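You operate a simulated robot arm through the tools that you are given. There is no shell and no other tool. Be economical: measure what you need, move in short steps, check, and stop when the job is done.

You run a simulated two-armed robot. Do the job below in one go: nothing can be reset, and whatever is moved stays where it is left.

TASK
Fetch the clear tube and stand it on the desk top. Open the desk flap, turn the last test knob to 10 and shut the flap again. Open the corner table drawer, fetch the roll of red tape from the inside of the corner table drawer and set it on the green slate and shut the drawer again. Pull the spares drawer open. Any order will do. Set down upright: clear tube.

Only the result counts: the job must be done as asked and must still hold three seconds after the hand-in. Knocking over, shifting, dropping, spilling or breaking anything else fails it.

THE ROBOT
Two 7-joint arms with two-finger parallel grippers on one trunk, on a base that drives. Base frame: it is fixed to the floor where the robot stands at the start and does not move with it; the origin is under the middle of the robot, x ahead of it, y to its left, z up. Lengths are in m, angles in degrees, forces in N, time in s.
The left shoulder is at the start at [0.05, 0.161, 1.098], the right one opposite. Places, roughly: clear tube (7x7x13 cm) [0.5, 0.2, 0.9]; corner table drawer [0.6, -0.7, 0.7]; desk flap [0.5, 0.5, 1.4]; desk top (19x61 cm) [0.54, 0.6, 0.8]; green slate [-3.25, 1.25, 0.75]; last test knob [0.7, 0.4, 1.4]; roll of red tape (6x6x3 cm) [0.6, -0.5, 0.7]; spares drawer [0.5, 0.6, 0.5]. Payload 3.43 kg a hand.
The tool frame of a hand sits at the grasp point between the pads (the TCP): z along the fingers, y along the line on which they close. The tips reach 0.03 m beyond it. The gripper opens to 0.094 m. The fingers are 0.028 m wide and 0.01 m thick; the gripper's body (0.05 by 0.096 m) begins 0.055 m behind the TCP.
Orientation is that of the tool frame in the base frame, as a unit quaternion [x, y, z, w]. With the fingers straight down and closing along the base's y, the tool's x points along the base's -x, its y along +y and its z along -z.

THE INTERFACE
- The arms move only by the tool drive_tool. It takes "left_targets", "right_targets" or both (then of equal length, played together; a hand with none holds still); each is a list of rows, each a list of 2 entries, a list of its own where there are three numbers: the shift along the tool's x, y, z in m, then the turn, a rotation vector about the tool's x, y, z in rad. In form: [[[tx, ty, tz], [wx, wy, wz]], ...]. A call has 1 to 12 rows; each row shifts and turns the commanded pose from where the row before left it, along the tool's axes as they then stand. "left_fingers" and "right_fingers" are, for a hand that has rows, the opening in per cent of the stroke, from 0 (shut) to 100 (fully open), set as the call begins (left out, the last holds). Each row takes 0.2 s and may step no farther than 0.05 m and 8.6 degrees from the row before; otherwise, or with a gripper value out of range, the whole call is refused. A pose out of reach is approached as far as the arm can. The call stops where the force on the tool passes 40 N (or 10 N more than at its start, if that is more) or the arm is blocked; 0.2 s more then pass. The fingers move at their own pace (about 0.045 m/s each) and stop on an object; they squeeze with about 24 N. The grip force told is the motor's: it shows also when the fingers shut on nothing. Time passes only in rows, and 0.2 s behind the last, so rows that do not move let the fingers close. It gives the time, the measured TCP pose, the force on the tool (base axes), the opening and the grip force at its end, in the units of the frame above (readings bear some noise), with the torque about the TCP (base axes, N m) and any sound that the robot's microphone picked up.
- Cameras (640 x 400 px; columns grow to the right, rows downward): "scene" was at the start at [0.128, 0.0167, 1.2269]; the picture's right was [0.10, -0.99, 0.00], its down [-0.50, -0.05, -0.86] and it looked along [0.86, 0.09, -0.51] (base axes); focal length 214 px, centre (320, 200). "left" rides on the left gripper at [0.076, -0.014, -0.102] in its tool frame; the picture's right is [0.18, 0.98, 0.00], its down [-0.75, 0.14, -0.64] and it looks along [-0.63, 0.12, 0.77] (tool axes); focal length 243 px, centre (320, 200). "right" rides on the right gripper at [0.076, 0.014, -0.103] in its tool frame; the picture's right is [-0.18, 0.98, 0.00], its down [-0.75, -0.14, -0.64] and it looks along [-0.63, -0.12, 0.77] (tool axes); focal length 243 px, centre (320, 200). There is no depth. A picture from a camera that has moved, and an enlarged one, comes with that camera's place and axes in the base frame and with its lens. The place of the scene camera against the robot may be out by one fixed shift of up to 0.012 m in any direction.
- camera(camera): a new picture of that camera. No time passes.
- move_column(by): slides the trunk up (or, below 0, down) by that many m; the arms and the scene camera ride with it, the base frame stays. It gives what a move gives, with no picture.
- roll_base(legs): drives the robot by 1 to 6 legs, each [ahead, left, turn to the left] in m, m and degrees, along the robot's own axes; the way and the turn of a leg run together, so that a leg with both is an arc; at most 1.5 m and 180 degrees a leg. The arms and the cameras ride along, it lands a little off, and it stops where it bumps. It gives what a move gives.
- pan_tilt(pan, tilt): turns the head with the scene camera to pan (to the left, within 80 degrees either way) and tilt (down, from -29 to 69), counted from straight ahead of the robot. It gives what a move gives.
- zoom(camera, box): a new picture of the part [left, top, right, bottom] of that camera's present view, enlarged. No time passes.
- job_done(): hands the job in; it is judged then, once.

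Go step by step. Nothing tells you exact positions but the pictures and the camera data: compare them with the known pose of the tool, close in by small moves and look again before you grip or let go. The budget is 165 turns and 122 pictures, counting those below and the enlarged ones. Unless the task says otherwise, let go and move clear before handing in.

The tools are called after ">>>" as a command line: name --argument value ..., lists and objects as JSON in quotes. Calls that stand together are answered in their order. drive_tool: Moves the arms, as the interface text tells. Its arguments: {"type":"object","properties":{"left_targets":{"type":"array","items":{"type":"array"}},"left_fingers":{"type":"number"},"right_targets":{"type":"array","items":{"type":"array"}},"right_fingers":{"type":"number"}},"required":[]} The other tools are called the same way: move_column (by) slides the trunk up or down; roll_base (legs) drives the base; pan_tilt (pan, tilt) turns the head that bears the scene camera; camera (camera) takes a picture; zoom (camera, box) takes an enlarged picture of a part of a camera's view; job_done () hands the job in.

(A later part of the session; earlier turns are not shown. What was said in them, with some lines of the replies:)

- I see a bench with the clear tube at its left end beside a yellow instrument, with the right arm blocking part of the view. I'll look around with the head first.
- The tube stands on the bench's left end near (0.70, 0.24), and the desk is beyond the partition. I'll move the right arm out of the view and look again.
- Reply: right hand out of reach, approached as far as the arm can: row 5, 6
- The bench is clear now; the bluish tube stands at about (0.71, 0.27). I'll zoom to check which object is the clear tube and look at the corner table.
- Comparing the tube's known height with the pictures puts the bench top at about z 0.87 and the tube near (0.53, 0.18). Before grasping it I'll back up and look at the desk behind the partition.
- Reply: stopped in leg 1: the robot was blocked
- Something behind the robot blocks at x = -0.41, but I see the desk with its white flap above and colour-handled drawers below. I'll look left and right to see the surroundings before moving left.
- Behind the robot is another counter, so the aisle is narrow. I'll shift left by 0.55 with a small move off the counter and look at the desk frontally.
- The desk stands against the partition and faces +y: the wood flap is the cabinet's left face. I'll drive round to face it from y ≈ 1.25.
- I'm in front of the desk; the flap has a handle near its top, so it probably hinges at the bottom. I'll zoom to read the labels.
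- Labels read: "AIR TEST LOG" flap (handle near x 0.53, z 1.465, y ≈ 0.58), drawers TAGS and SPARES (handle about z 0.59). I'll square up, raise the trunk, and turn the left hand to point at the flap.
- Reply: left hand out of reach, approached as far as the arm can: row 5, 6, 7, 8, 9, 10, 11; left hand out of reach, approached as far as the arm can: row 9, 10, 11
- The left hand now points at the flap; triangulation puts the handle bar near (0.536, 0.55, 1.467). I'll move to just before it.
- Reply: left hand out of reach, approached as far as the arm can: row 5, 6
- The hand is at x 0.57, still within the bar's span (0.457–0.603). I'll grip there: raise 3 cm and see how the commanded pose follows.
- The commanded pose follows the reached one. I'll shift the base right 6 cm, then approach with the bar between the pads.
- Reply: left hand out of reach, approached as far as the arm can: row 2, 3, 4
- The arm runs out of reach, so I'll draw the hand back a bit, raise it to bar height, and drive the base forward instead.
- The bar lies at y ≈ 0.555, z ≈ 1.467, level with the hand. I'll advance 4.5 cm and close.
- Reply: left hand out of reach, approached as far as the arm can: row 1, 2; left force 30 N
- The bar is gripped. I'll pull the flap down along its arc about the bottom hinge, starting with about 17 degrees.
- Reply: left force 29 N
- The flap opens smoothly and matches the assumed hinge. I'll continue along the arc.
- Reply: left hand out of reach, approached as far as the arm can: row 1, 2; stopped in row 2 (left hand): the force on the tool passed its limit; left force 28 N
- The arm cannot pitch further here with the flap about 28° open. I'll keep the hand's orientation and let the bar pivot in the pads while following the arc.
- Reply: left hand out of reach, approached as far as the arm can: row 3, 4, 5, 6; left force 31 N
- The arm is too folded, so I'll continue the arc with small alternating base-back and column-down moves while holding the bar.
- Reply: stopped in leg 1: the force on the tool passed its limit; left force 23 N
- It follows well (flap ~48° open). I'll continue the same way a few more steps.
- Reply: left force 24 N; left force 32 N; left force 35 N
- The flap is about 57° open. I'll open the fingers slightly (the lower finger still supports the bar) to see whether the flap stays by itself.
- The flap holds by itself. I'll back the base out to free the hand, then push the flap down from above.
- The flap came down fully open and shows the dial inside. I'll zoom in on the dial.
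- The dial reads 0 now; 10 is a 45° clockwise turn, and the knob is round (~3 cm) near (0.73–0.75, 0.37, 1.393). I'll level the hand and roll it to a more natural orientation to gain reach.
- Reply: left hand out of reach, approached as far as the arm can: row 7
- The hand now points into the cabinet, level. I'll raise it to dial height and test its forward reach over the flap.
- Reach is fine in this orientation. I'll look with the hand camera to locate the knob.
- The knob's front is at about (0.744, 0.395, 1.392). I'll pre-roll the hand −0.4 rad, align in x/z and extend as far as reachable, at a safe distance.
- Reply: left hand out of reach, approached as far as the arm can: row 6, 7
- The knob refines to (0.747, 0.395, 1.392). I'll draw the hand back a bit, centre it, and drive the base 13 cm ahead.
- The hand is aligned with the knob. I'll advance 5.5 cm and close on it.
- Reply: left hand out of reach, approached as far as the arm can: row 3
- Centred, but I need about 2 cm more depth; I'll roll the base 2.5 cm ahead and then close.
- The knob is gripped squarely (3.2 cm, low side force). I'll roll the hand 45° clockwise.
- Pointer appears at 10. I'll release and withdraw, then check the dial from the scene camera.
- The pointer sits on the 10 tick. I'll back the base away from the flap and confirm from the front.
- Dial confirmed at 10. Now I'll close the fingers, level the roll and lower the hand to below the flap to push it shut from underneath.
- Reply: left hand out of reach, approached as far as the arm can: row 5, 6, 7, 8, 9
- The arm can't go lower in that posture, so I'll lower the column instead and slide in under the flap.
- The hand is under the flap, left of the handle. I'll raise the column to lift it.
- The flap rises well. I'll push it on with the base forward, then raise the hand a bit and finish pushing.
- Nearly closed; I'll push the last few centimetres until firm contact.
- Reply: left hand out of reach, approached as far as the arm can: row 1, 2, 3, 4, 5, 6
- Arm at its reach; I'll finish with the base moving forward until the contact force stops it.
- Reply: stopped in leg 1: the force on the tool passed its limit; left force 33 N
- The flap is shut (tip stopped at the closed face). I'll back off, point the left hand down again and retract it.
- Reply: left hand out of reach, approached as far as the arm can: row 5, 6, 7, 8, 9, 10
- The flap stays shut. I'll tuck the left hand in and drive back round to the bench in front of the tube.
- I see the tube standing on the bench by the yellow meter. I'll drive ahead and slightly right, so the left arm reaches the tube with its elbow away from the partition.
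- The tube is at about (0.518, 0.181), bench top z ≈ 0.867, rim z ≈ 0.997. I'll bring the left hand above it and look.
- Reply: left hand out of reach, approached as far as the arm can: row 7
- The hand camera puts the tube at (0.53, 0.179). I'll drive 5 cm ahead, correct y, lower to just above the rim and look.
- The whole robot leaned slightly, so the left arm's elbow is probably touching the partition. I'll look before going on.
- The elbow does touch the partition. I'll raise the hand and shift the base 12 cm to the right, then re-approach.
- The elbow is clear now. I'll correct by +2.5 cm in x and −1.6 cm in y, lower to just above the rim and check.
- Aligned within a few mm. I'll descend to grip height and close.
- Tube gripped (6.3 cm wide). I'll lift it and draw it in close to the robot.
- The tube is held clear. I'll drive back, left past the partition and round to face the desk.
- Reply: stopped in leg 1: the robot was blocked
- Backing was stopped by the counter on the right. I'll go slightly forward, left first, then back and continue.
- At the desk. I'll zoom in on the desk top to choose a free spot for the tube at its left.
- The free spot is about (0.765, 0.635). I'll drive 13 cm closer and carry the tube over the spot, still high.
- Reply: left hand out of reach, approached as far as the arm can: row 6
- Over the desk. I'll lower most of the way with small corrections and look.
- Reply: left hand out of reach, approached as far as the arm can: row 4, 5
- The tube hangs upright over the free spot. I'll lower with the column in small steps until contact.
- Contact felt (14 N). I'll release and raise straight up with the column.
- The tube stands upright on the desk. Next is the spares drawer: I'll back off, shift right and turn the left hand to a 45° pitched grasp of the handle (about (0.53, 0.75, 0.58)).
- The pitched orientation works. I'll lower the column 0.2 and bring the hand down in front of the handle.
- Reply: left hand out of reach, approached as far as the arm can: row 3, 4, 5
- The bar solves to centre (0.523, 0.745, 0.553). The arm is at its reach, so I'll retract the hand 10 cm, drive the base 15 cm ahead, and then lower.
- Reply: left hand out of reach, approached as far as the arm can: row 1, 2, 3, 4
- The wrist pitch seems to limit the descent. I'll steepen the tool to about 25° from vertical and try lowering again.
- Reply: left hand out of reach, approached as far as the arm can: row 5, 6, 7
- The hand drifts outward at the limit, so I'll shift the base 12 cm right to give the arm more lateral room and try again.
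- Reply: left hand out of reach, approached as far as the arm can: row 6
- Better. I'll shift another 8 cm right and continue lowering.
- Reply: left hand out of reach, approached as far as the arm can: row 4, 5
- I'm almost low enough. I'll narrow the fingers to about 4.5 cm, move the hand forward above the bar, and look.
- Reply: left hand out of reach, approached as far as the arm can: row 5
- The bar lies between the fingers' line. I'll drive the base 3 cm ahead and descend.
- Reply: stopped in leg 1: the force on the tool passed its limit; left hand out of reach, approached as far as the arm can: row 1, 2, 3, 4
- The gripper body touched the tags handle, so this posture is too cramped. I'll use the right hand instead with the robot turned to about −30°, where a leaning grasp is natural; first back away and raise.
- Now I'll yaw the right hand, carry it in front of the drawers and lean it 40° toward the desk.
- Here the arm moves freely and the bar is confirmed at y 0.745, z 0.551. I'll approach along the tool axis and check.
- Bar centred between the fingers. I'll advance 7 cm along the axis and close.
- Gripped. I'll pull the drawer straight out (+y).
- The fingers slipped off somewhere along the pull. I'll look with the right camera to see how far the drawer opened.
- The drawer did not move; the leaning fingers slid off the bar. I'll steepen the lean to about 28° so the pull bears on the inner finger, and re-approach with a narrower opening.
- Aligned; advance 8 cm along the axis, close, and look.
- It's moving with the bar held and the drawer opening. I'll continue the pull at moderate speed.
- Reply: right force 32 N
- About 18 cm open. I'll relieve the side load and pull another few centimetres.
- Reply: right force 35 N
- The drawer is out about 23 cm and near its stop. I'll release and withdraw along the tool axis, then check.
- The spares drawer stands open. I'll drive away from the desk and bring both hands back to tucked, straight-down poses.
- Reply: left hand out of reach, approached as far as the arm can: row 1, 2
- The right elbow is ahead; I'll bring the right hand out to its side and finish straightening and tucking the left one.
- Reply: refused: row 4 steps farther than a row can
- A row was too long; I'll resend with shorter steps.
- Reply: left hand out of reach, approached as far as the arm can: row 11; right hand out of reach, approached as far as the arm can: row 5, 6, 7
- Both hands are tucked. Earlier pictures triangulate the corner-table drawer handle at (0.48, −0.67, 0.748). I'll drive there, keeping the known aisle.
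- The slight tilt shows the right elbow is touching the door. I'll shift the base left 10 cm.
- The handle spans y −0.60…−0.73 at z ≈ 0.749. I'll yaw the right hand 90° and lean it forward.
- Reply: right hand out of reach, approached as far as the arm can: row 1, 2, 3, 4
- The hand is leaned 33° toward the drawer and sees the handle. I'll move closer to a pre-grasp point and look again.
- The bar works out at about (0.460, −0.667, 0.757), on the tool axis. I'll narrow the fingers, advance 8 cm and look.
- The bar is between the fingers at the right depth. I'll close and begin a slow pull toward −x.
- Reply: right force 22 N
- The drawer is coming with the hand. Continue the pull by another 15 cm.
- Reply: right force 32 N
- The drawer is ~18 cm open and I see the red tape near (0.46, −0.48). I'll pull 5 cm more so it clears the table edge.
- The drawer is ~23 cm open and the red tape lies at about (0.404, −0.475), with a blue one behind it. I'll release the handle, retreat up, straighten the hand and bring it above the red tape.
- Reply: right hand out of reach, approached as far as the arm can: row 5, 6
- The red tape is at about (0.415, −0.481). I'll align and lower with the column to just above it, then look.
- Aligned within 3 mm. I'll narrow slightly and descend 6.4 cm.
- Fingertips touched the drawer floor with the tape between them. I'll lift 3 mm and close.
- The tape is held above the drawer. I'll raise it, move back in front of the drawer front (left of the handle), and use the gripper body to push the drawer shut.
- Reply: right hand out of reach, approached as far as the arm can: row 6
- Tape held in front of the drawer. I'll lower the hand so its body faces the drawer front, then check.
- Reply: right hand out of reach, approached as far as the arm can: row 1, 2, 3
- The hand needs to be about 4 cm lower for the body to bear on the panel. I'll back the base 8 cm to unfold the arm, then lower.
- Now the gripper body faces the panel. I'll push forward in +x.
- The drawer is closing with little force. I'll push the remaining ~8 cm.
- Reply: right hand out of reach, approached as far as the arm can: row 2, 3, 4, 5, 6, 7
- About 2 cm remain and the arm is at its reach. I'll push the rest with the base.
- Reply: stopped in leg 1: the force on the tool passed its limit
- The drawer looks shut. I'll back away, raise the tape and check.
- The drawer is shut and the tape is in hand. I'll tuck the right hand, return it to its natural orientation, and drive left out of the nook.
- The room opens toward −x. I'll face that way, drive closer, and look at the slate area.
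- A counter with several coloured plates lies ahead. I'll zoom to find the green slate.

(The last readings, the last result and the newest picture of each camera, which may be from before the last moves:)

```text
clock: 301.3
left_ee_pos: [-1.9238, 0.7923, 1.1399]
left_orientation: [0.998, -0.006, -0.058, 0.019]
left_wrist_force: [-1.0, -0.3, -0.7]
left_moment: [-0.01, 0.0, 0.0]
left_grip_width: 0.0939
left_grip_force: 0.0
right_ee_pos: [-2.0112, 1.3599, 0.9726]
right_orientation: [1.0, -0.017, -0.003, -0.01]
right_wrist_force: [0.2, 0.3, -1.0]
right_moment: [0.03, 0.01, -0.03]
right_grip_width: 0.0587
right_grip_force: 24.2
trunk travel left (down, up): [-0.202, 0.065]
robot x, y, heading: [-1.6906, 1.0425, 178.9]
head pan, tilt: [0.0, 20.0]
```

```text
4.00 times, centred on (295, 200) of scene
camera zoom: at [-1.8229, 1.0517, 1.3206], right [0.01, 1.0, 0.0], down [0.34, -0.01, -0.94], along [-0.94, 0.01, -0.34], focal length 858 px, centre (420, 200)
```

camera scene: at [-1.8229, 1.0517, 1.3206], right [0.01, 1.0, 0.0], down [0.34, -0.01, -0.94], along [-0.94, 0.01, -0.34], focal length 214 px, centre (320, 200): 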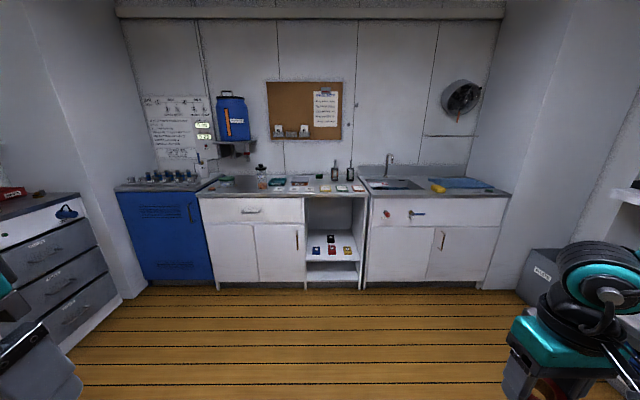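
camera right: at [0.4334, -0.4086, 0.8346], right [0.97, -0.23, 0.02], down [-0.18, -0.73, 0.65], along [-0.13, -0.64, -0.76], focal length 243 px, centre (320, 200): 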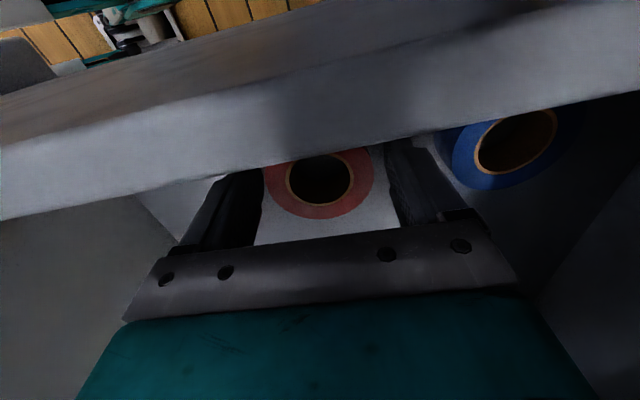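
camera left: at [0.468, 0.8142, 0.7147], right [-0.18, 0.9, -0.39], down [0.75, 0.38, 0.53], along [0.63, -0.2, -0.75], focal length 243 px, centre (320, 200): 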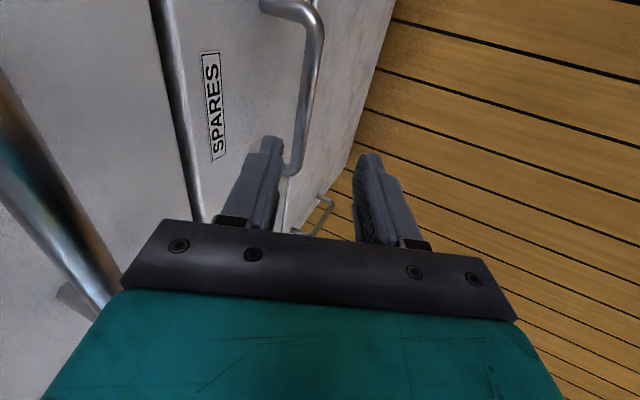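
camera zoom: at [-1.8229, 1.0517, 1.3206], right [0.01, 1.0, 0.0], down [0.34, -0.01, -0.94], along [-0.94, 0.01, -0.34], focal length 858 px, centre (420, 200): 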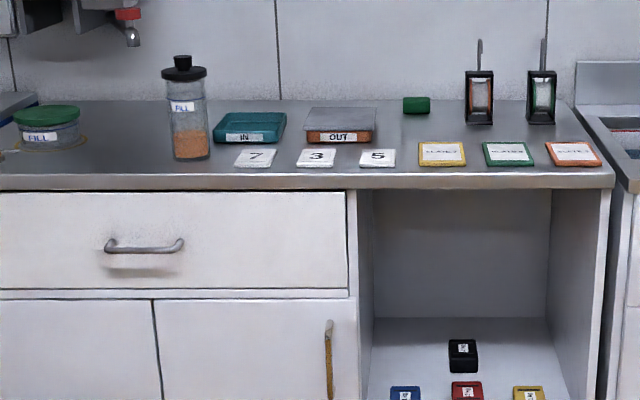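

The green-edged slate is the middle of three plates, about (−3.43, 1.24) on a counter of z ≈ 0.83. I'll drive up to the counter and look again.

>>> roll_base --legs '[[1.1, 0, 0.9]]'

>>> pan_tilt --pan -15 --tilt 40

>>> camera --camera "scene"

```text
clock: 307.0
left_ee_pos: [-3.0338, 0.8016, 1.1404]
left_orientation: [0.998, -0.002, -0.058, 0.018]
left_wrist_force: [-0.7, 0.2, 0.2]
left_moment: [-0.04, -0.01, 0.0]
left_grip_width: 0.0943
left_grip_force: 0.0
right_ee_pos: [-3.1274, 1.3685, 0.9727]
right_orientation: [1.0, -0.013, -0.003, -0.01]
right_wrist_force: [-0.7, 0.0, -0.9]
right_moment: [-0.02, 0.0, 0.01]
right_grip_width: 0.0585
right_grip_force: 24.2
trunk travel left (down, up): [-0.202, 0.065]
robot x, y, heading: [-2.801, 1.052, 179.7]
head pan, tilt: [0.0, 20.0]
```

```text
clock: 307.8
left_ee_pos: [-3.0329, 0.8018, 1.1407]
left_orientation: [0.998, -0.002, -0.058, 0.018]
left_wrist_force: [0.0, 0.2, 0.4]
left_moment: [-0.01, -0.01, -0.03]
left_grip_width: 0.0941
left_grip_force: 0.1
right_ee_pos: [-3.1267, 1.369, 0.9736]
right_orientation: [1.0, -0.013, -0.003, -0.009]
right_wrist_force: [-0.5, 0.8, -0.9]
right_moment: [0.02, -0.02, 0.02]
right_grip_width: 0.0585
right_grip_force: 24.0
trunk travel left (down, up): [-0.202, 0.065]
robot x, y, heading: [-2.8014, 1.0515, 179.5]
head pan, tilt: [-15.0, 40.0]
```

```text
9 pictures are left
camera scene: at [-2.9235, 1.0845, 1.2893], right [0.26, 0.96, 0.0], down [0.62, -0.17, -0.77], along [-0.74, 0.2, -0.64], focal length 214 px, centre (320, 200)
```

scene: 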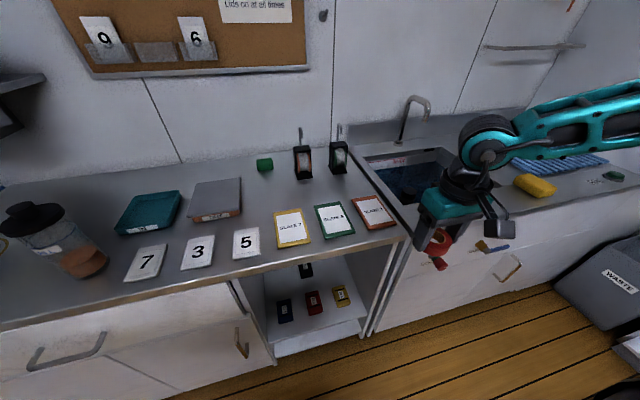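

Triangulated, the green slate is at (−3.308, 1.227, 0.874). I'll move the right hand over it and check with its camera.

>>> drive_tool --right_targets '[[[-0.036, 0.028, 0], [0, 0, 0]], [[-0.036, 0.028, 0], [0, 0, 0]], [[-0.036, 0.028, 0], [0, 0, 0]], [[-0.036, 0.028, 0], [0, 0, 0]], [[-0.036, 0.028, 0], [0, 0, 0]], [[0, 0, 0], [0, 0, 0]]]'

>>> camera --camera "right"

```text
clock: 309.2
left_ee_pos: [-3.034, 0.8021, 1.1404]
left_orientation: [0.998, -0.001, -0.058, 0.018]
left_wrist_force: [-0.3, 0.9, 0.6]
left_moment: [-0.01, 0.0, -0.05]
left_grip_width: 0.0938
left_grip_force: 0.0
right_ee_pos: [-3.2944, 1.2497, 0.9744]
right_orientation: [1.0, -0.013, -0.004, -0.009]
right_wrist_force: [0.5, -0.4, -1.1]
right_moment: [0.0, -0.01, -0.02]
right_grip_width: 0.0585
right_grip_force: 24.3
right hand out of reach, approached as far as the arm can: row 5
trunk travel left (down, up): [-0.202, 0.065]
robot x, y, heading: [-2.8004, 1.0571, 179.6]
head pan, tilt: [-15.0, 40.0]
```

```text
8 pictures are left
camera right: at [-3.2183, 1.2303, 1.0764], right [-0.21, -0.98, -0.02], down [-0.75, 0.15, 0.65], along [-0.63, 0.15, -0.76], focal length 243 px, centre (320, 200)
```

right: 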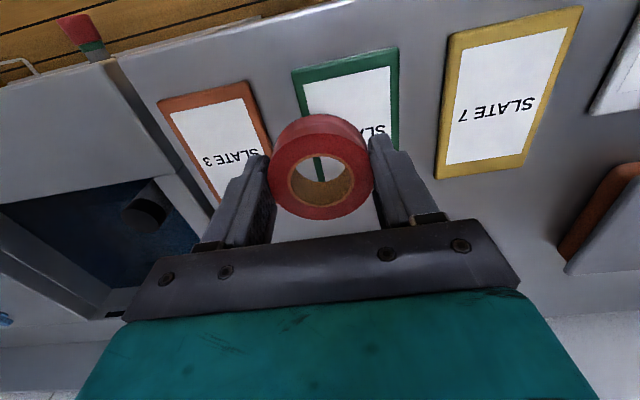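

The tape needs to move ~2 cm in each of x and y (slate centre (−3.311, 1.226)). I'll nudge the base ahead, correct, lower, and look.

>>> roll_base --legs '[[0.03, 0, 0]]'

>>> drive_tool --right_targets '[[[0.012, 0.022, 0], [0, 0, 0]], [[0, 0, 0.02], [0, 0, 0]], [[0, 0, 0.02], [0, 0, 0]]]'

>>> camera --camera "right"

```text
clock: 310.0
left_ee_pos: [-3.064, 0.8034, 1.1404]
left_orientation: [0.998, -0.001, -0.058, 0.017]
left_wrist_force: [0.6, -0.2, -0.8]
left_moment: [0.0, -0.02, 0.02]
left_grip_width: 0.094
left_grip_force: 0.2
right_ee_pos: [-3.3247, 1.2503, 0.9745]
right_orientation: [1.0, -0.013, -0.002, -0.009]
right_wrist_force: [-0.3, 0.0, -0.6]
right_moment: [0.0, -0.01, -0.03]
right_grip_width: 0.0584
right_grip_force: 23.6
trunk travel left (down, up): [-0.202, 0.065]
robot x, y, heading: [-2.8315, 1.0501, 179.4]
head pan, tilt: [-15.0, 40.0]
```

```text
clock: 310.8
left_ee_pos: [-3.0627, 0.8033, 1.1413]
left_orientation: [0.998, -0.002, -0.057, 0.018]
left_wrist_force: [1.1, 0.5, 1.6]
left_moment: [0.01, 0.0, 0.03]
left_grip_width: 0.0938
left_grip_force: 0.1
right_ee_pos: [-3.3004, 1.2443, 0.9423]
right_orientation: [1.0, -0.013, -0.004, -0.008]
right_wrist_force: [-1.1, -0.3, -0.8]
right_moment: [-0.02, 0.02, 0.01]
right_grip_width: 0.0587
right_grip_force: 24.0
right hand out of reach, approached as far as the arm can: row 1, 2, 3
trunk travel left (down, up): [-0.202, 0.065]
robot x, y, heading: [-2.8273, 1.0516, 179.6]
head pan, tilt: [-15.0, 40.0]
```

```text
7 pictures are left
camera right: at [-3.2223, 1.226, 1.0443], right [-0.21, -0.98, -0.01], down [-0.74, 0.15, 0.65], along [-0.63, 0.15, -0.76], focal length 243 px, centre (320, 200)
```

right: 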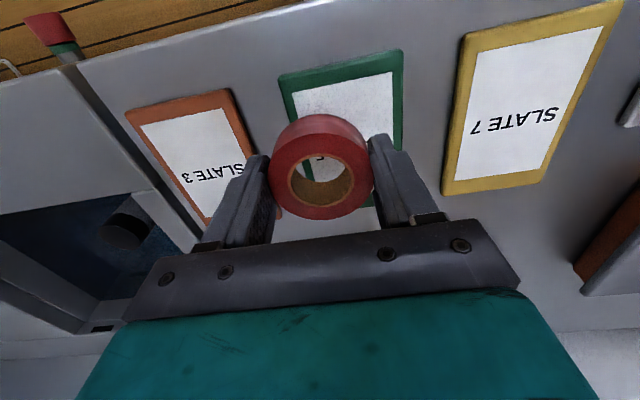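

The arm is at an inner limit, so I'll make the last correction with the base (1 cm ahead, 2 cm left) and lower with the column.

>>> roll_base --legs '[[0.011, 0.019, 0]]'

>>> move_column --by -0.018

>>> camera --camera "right"

```text
clock: 311.6
left_ee_pos: [-3.0741, 0.7832, 1.1407]
left_orientation: [0.998, -0.002, -0.057, 0.018]
left_wrist_force: [-0.1, -0.2, 0.6]
left_moment: [0.02, -0.03, 0.0]
left_grip_width: 0.094
left_grip_force: 0.0
right_ee_pos: [-3.3103, 1.2255, 0.9425]
right_orientation: [1.0, -0.013, -0.005, -0.008]
right_wrist_force: [-0.9, -0.9, -0.7]
right_moment: [0.0, -0.05, 0.03]
right_grip_width: 0.0588
right_grip_force: 24.2
trunk travel left (down, up): [-0.202, 0.065]
robot x, y, heading: [-2.8402, 1.0384, 179.5]
head pan, tilt: [-15.0, 40.0]
```

```text
clock: 312.3
left_ee_pos: [-3.0732, 0.7849, 1.1232]
left_orientation: [0.998, -0.002, -0.058, 0.018]
left_wrist_force: [0.8, -0.1, -0.7]
left_moment: [0.0, 0.02, 0.03]
left_grip_width: 0.0942
left_grip_force: 0.1
right_ee_pos: [-3.3106, 1.2254, 0.9252]
right_orientation: [1.0, -0.013, -0.004, -0.008]
right_wrist_force: [-0.1, 0.1, -0.6]
right_moment: [0.0, 0.03, 0.03]
right_grip_width: 0.0585
right_grip_force: 24.3
trunk travel left (down, up): [-0.184, 0.083]
robot x, y, heading: [-2.8398, 1.038, 179.6]
head pan, tilt: [-15.0, 40.0]
```

```text
6 pictures are left
camera right: at [-3.2332, 1.2072, 1.0266], right [-0.21, -0.98, -0.01], down [-0.74, 0.15, 0.65], along [-0.63, 0.15, -0.76], focal length 243 px, centre (320, 200)
```

right: 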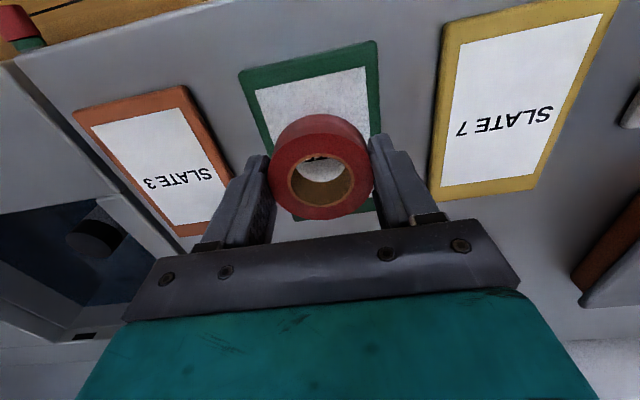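

The tape is centred over the slate. I'll lower in small steps to contact.

>>> move_column --by -0.012

>>> move_column --by -0.004

>>> move_column --by -0.004

```text
clock: 312.9
left_ee_pos: [-3.0741, 0.7843, 1.1103]
left_orientation: [0.998, -0.002, -0.058, 0.018]
left_wrist_force: [-0.4, 0.2, 0.1]
left_moment: [-0.02, -0.02, -0.01]
left_grip_width: 0.0941
left_grip_force: 0.1
right_ee_pos: [-3.3107, 1.2256, 0.9131]
right_orientation: [1.0, -0.014, -0.004, -0.008]
right_wrist_force: [0.5, 0.2, -0.5]
right_moment: [0.02, 0.01, 0.01]
right_grip_width: 0.0586
right_grip_force: 23.7
trunk travel left (down, up): [-0.172, 0.095]
robot x, y, heading: [-2.8407, 1.0385, 179.7]
head pan, tilt: [-15.0, 40.0]
```

```text
clock: 313.4
left_ee_pos: [-3.0727, 0.7847, 1.1066]
left_orientation: [0.998, -0.001, -0.058, 0.018]
left_wrist_force: [0.2, 0.4, -0.5]
left_moment: [0.0, 0.0, 0.02]
left_grip_width: 0.0939
left_grip_force: 0.1
right_ee_pos: [-3.3097, 1.2262, 0.9092]
right_orientation: [1.0, -0.013, -0.004, -0.008]
right_wrist_force: [-0.3, 0.3, -0.9]
right_moment: [-0.01, 0.0, 0.02]
right_grip_width: 0.0587
right_grip_force: 23.6
trunk travel left (down, up): [-0.168, 0.099]
robot x, y, heading: [-2.8371, 1.0369, 179.7]
head pan, tilt: [-15.0, 40.0]
```

```text
clock: 313.9
left_ee_pos: [-3.0743, 0.7843, 1.1035]
left_orientation: [0.998, -0.002, -0.059, 0.018]
left_wrist_force: [0.0, 0.7, -1.3]
left_moment: [-0.04, -0.01, 0.01]
left_grip_width: 0.094
left_grip_force: 0.1
right_ee_pos: [-3.3096, 1.2253, 0.9054]
right_orientation: [1.0, -0.013, -0.005, -0.007]
right_wrist_force: [-0.4, -0.2, -1.4]
right_moment: [-0.01, -0.01, 0.01]
right_grip_width: 0.0585
right_grip_force: 24.1
trunk travel left (down, up): [-0.164, 0.103]
robot x, y, heading: [-2.8426, 1.0367, 179.7]
head pan, tilt: [-15.0, 40.0]
```

No contact yet; continuing down in small steps.

>>> move_column --by -0.004

>>> move_column --by -0.003

```text
clock: 314.5
left_ee_pos: [-3.0736, 0.784, 1.0988]
left_orientation: [0.998, -0.002, -0.059, 0.019]
left_wrist_force: [-0.1, -0.2, -0.4]
left_moment: [0.02, -0.02, -0.03]
left_grip_width: 0.0939
left_grip_force: 0.0
right_ee_pos: [-3.3105, 1.2252, 0.9011]
right_orientation: [1.0, -0.014, -0.006, -0.008]
right_wrist_force: [-0.7, 1.3, 5.4]
right_moment: [-0.14, 0.05, 0.01]
right_grip_width: 0.0584
right_grip_force: 24.5
trunk travel left (down, up): [-0.16, 0.107]
robot x, y, heading: [-2.839, 1.0345, 179.5]
head pan, tilt: [-15.0, 40.0]
```

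```text
clock: 315.0
left_ee_pos: [-3.0733, 0.7844, 1.097]
left_orientation: [0.998, -0.001, -0.058, 0.019]
left_wrist_force: [0.4, -0.1, 0.2]
left_moment: [0.01, 0.04, -0.03]
left_grip_width: 0.094
left_grip_force: 0.0
right_ee_pos: [-3.3112, 1.2255, 0.8996]
right_orientation: [1.0, -0.014, -0.007, -0.007]
right_wrist_force: [-0.3, 3.0, 18.6]
right_moment: [-0.28, 0.09, -0.08]
right_grip_width: 0.0586
right_grip_force: 23.9
trunk travel left (down, up): [-0.157, 0.11]
robot x, y, heading: [-2.8383, 1.0379, 179.6]
head pan, tilt: [-15.0, 40.0]
```

Contact made. I'll ease up 2 mm, open the fingers, and rise straight up.

>>> move_column --by 0.002

>>> drive_tool --right_targets '[[[0, 0, 0], [0, 0, 0]], [[0, 0, 0], [0, 0, 0]], [[0, 0, 0], [0, 0, 0]]]' --right_fingers 85

>>> move_column --by 0.12

>>> camera --camera "right"

```text
clock: 315.5
left_ee_pos: [-3.0747, 0.784, 1.0979]
left_orientation: [0.998, -0.002, -0.058, 0.019]
left_wrist_force: [0.3, 0.2, -0.3]
left_moment: [-0.03, -0.04, -0.02]
left_grip_width: 0.094
left_grip_force: 0.1
right_ee_pos: [-3.309, 1.2248, 0.9]
right_orientation: [1.0, -0.013, -0.005, -0.008]
right_wrist_force: [-3.5, 1.1, 11.0]
right_moment: [-0.2, 0.36, -0.11]
right_grip_width: 0.0587
right_grip_force: 24.3
trunk travel left (down, up): [-0.159, 0.108]
robot x, y, heading: [-2.8437, 1.0323, 179.6]
head pan, tilt: [-15.0, 40.0]
```

```text
clock: 316.3
left_ee_pos: [-3.073, 0.7841, 1.097]
left_orientation: [0.998, -0.002, -0.058, 0.018]
left_wrist_force: [-0.3, 0.3, -0.4]
left_moment: [-0.02, -0.01, 0.02]
left_grip_width: 0.0943
left_grip_force: 0.1
right_ee_pos: [-3.3095, 1.2255, 0.8998]
right_orientation: [1.0, -0.013, -0.004, -0.008]
right_wrist_force: [1.8, 2.4, 7.9]
right_moment: [-0.27, -0.14, 0.11]
right_grip_width: 0.0783
right_grip_force: 0.1
trunk travel left (down, up): [-0.159, 0.108]
robot x, y, heading: [-2.8385, 1.0376, 179.9]
head pan, tilt: [-15.0, 40.0]
```

```text
clock: 317.7
left_ee_pos: [-3.0744, 0.7828, 1.2055]
left_orientation: [0.998, -0.002, -0.057, 0.019]
left_wrist_force: [0.5, 1.0, -0.1]
left_moment: [-0.01, -0.02, -0.02]
left_grip_width: 0.094
left_grip_force: 0.1
right_ee_pos: [-3.3103, 1.2237, 1.0059]
right_orientation: [1.0, -0.014, -0.004, -0.008]
right_wrist_force: [0.3, -0.1, -0.2]
right_moment: [0.01, 0.01, -0.01]
right_grip_width: 0.08
right_grip_force: 0.0
right hand out of reach, approached as far as the arm can: row 1
trunk travel left (down, up): [-0.267, 0.0]
robot x, y, heading: [-2.8389, 1.0356, 179.9]
head pan, tilt: [-15.0, 40.0]
```

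```text
5 pictures are left
camera right: at [-3.2334, 1.2071, 1.1091], right [-0.21, -0.98, -0.01], down [-0.74, 0.15, 0.65], along [-0.63, 0.15, -0.76], focal length 243 px, centre (320, 200)
```

right: 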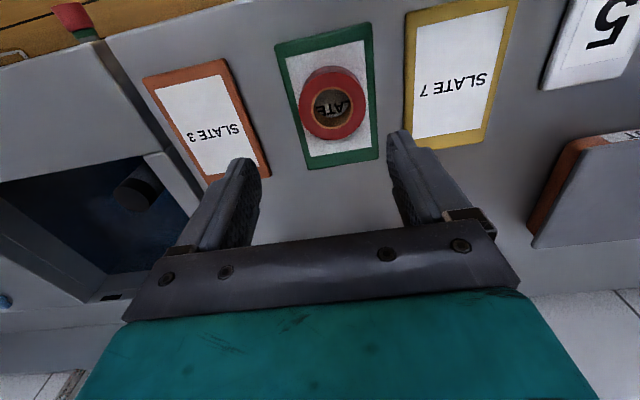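

The tape rests centred on the green slate. I'll back away clear of the counter and take a last look.

>>> roll_base --legs '[[-0.35, 0, 0]]'

>>> camera --camera "scene"

```text
clock: 320.0
left_ee_pos: [-2.7197, 0.7816, 1.2057]
left_orientation: [0.998, -0.002, -0.058, 0.018]
left_wrist_force: [0.8, 0.9, 0.2]
left_moment: [0.01, 0.01, 0.03]
left_grip_width: 0.094
left_grip_force: 0.1
right_ee_pos: [-2.9553, 1.2234, 1.0074]
right_orientation: [1.0, -0.014, -0.005, -0.008]
right_wrist_force: [0.9, 0.3, 0.0]
right_moment: [-0.02, -0.03, 0.01]
right_grip_width: 0.08
right_grip_force: 0.1
trunk travel left (down, up): [-0.267, 0.0]
robot x, y, heading: [-2.4823, 1.0347, 179.5]
head pan, tilt: [-15.0, 40.0]
```

```text
4 pictures are left
camera scene: at [-2.6083, 1.0635, 1.354], right [0.27, 0.96, 0.0], down [0.62, -0.17, -0.77], along [-0.74, 0.2, -0.64], focal length 214 px, centre (320, 200)
```

scene: 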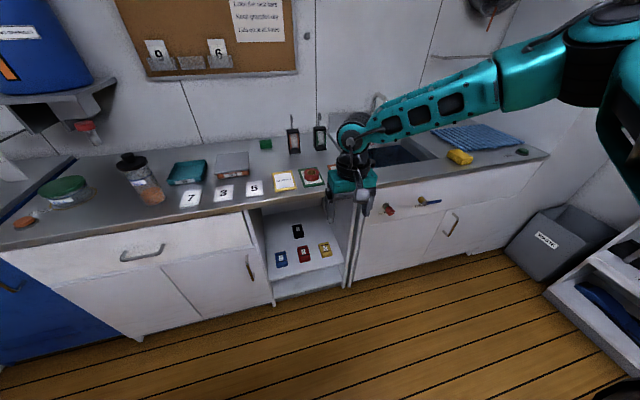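

All parts are done: the tape is on the green slate, and the hand is clear of it. I'm handing in.

>>> job_done

```text
The job is handed in.
```

I've handed the job in with every part done; I checked each step in pictures along the way, but got no verdict back.

- **Clear tube:** it stands upright on the desk top.
- **Last test knob:** it reads 10, and the desk flap is shut again.
- **Red tape:** it sits centred on the green slate, and the corner table drawer is shut.
- **Spares drawer:** it stands open about 23 cm.

Along the way the arm brushed the partition and the door, and the gripper touched the tags drawer's handle. I saw nothing shifted by these in the pictures I took afterwards.
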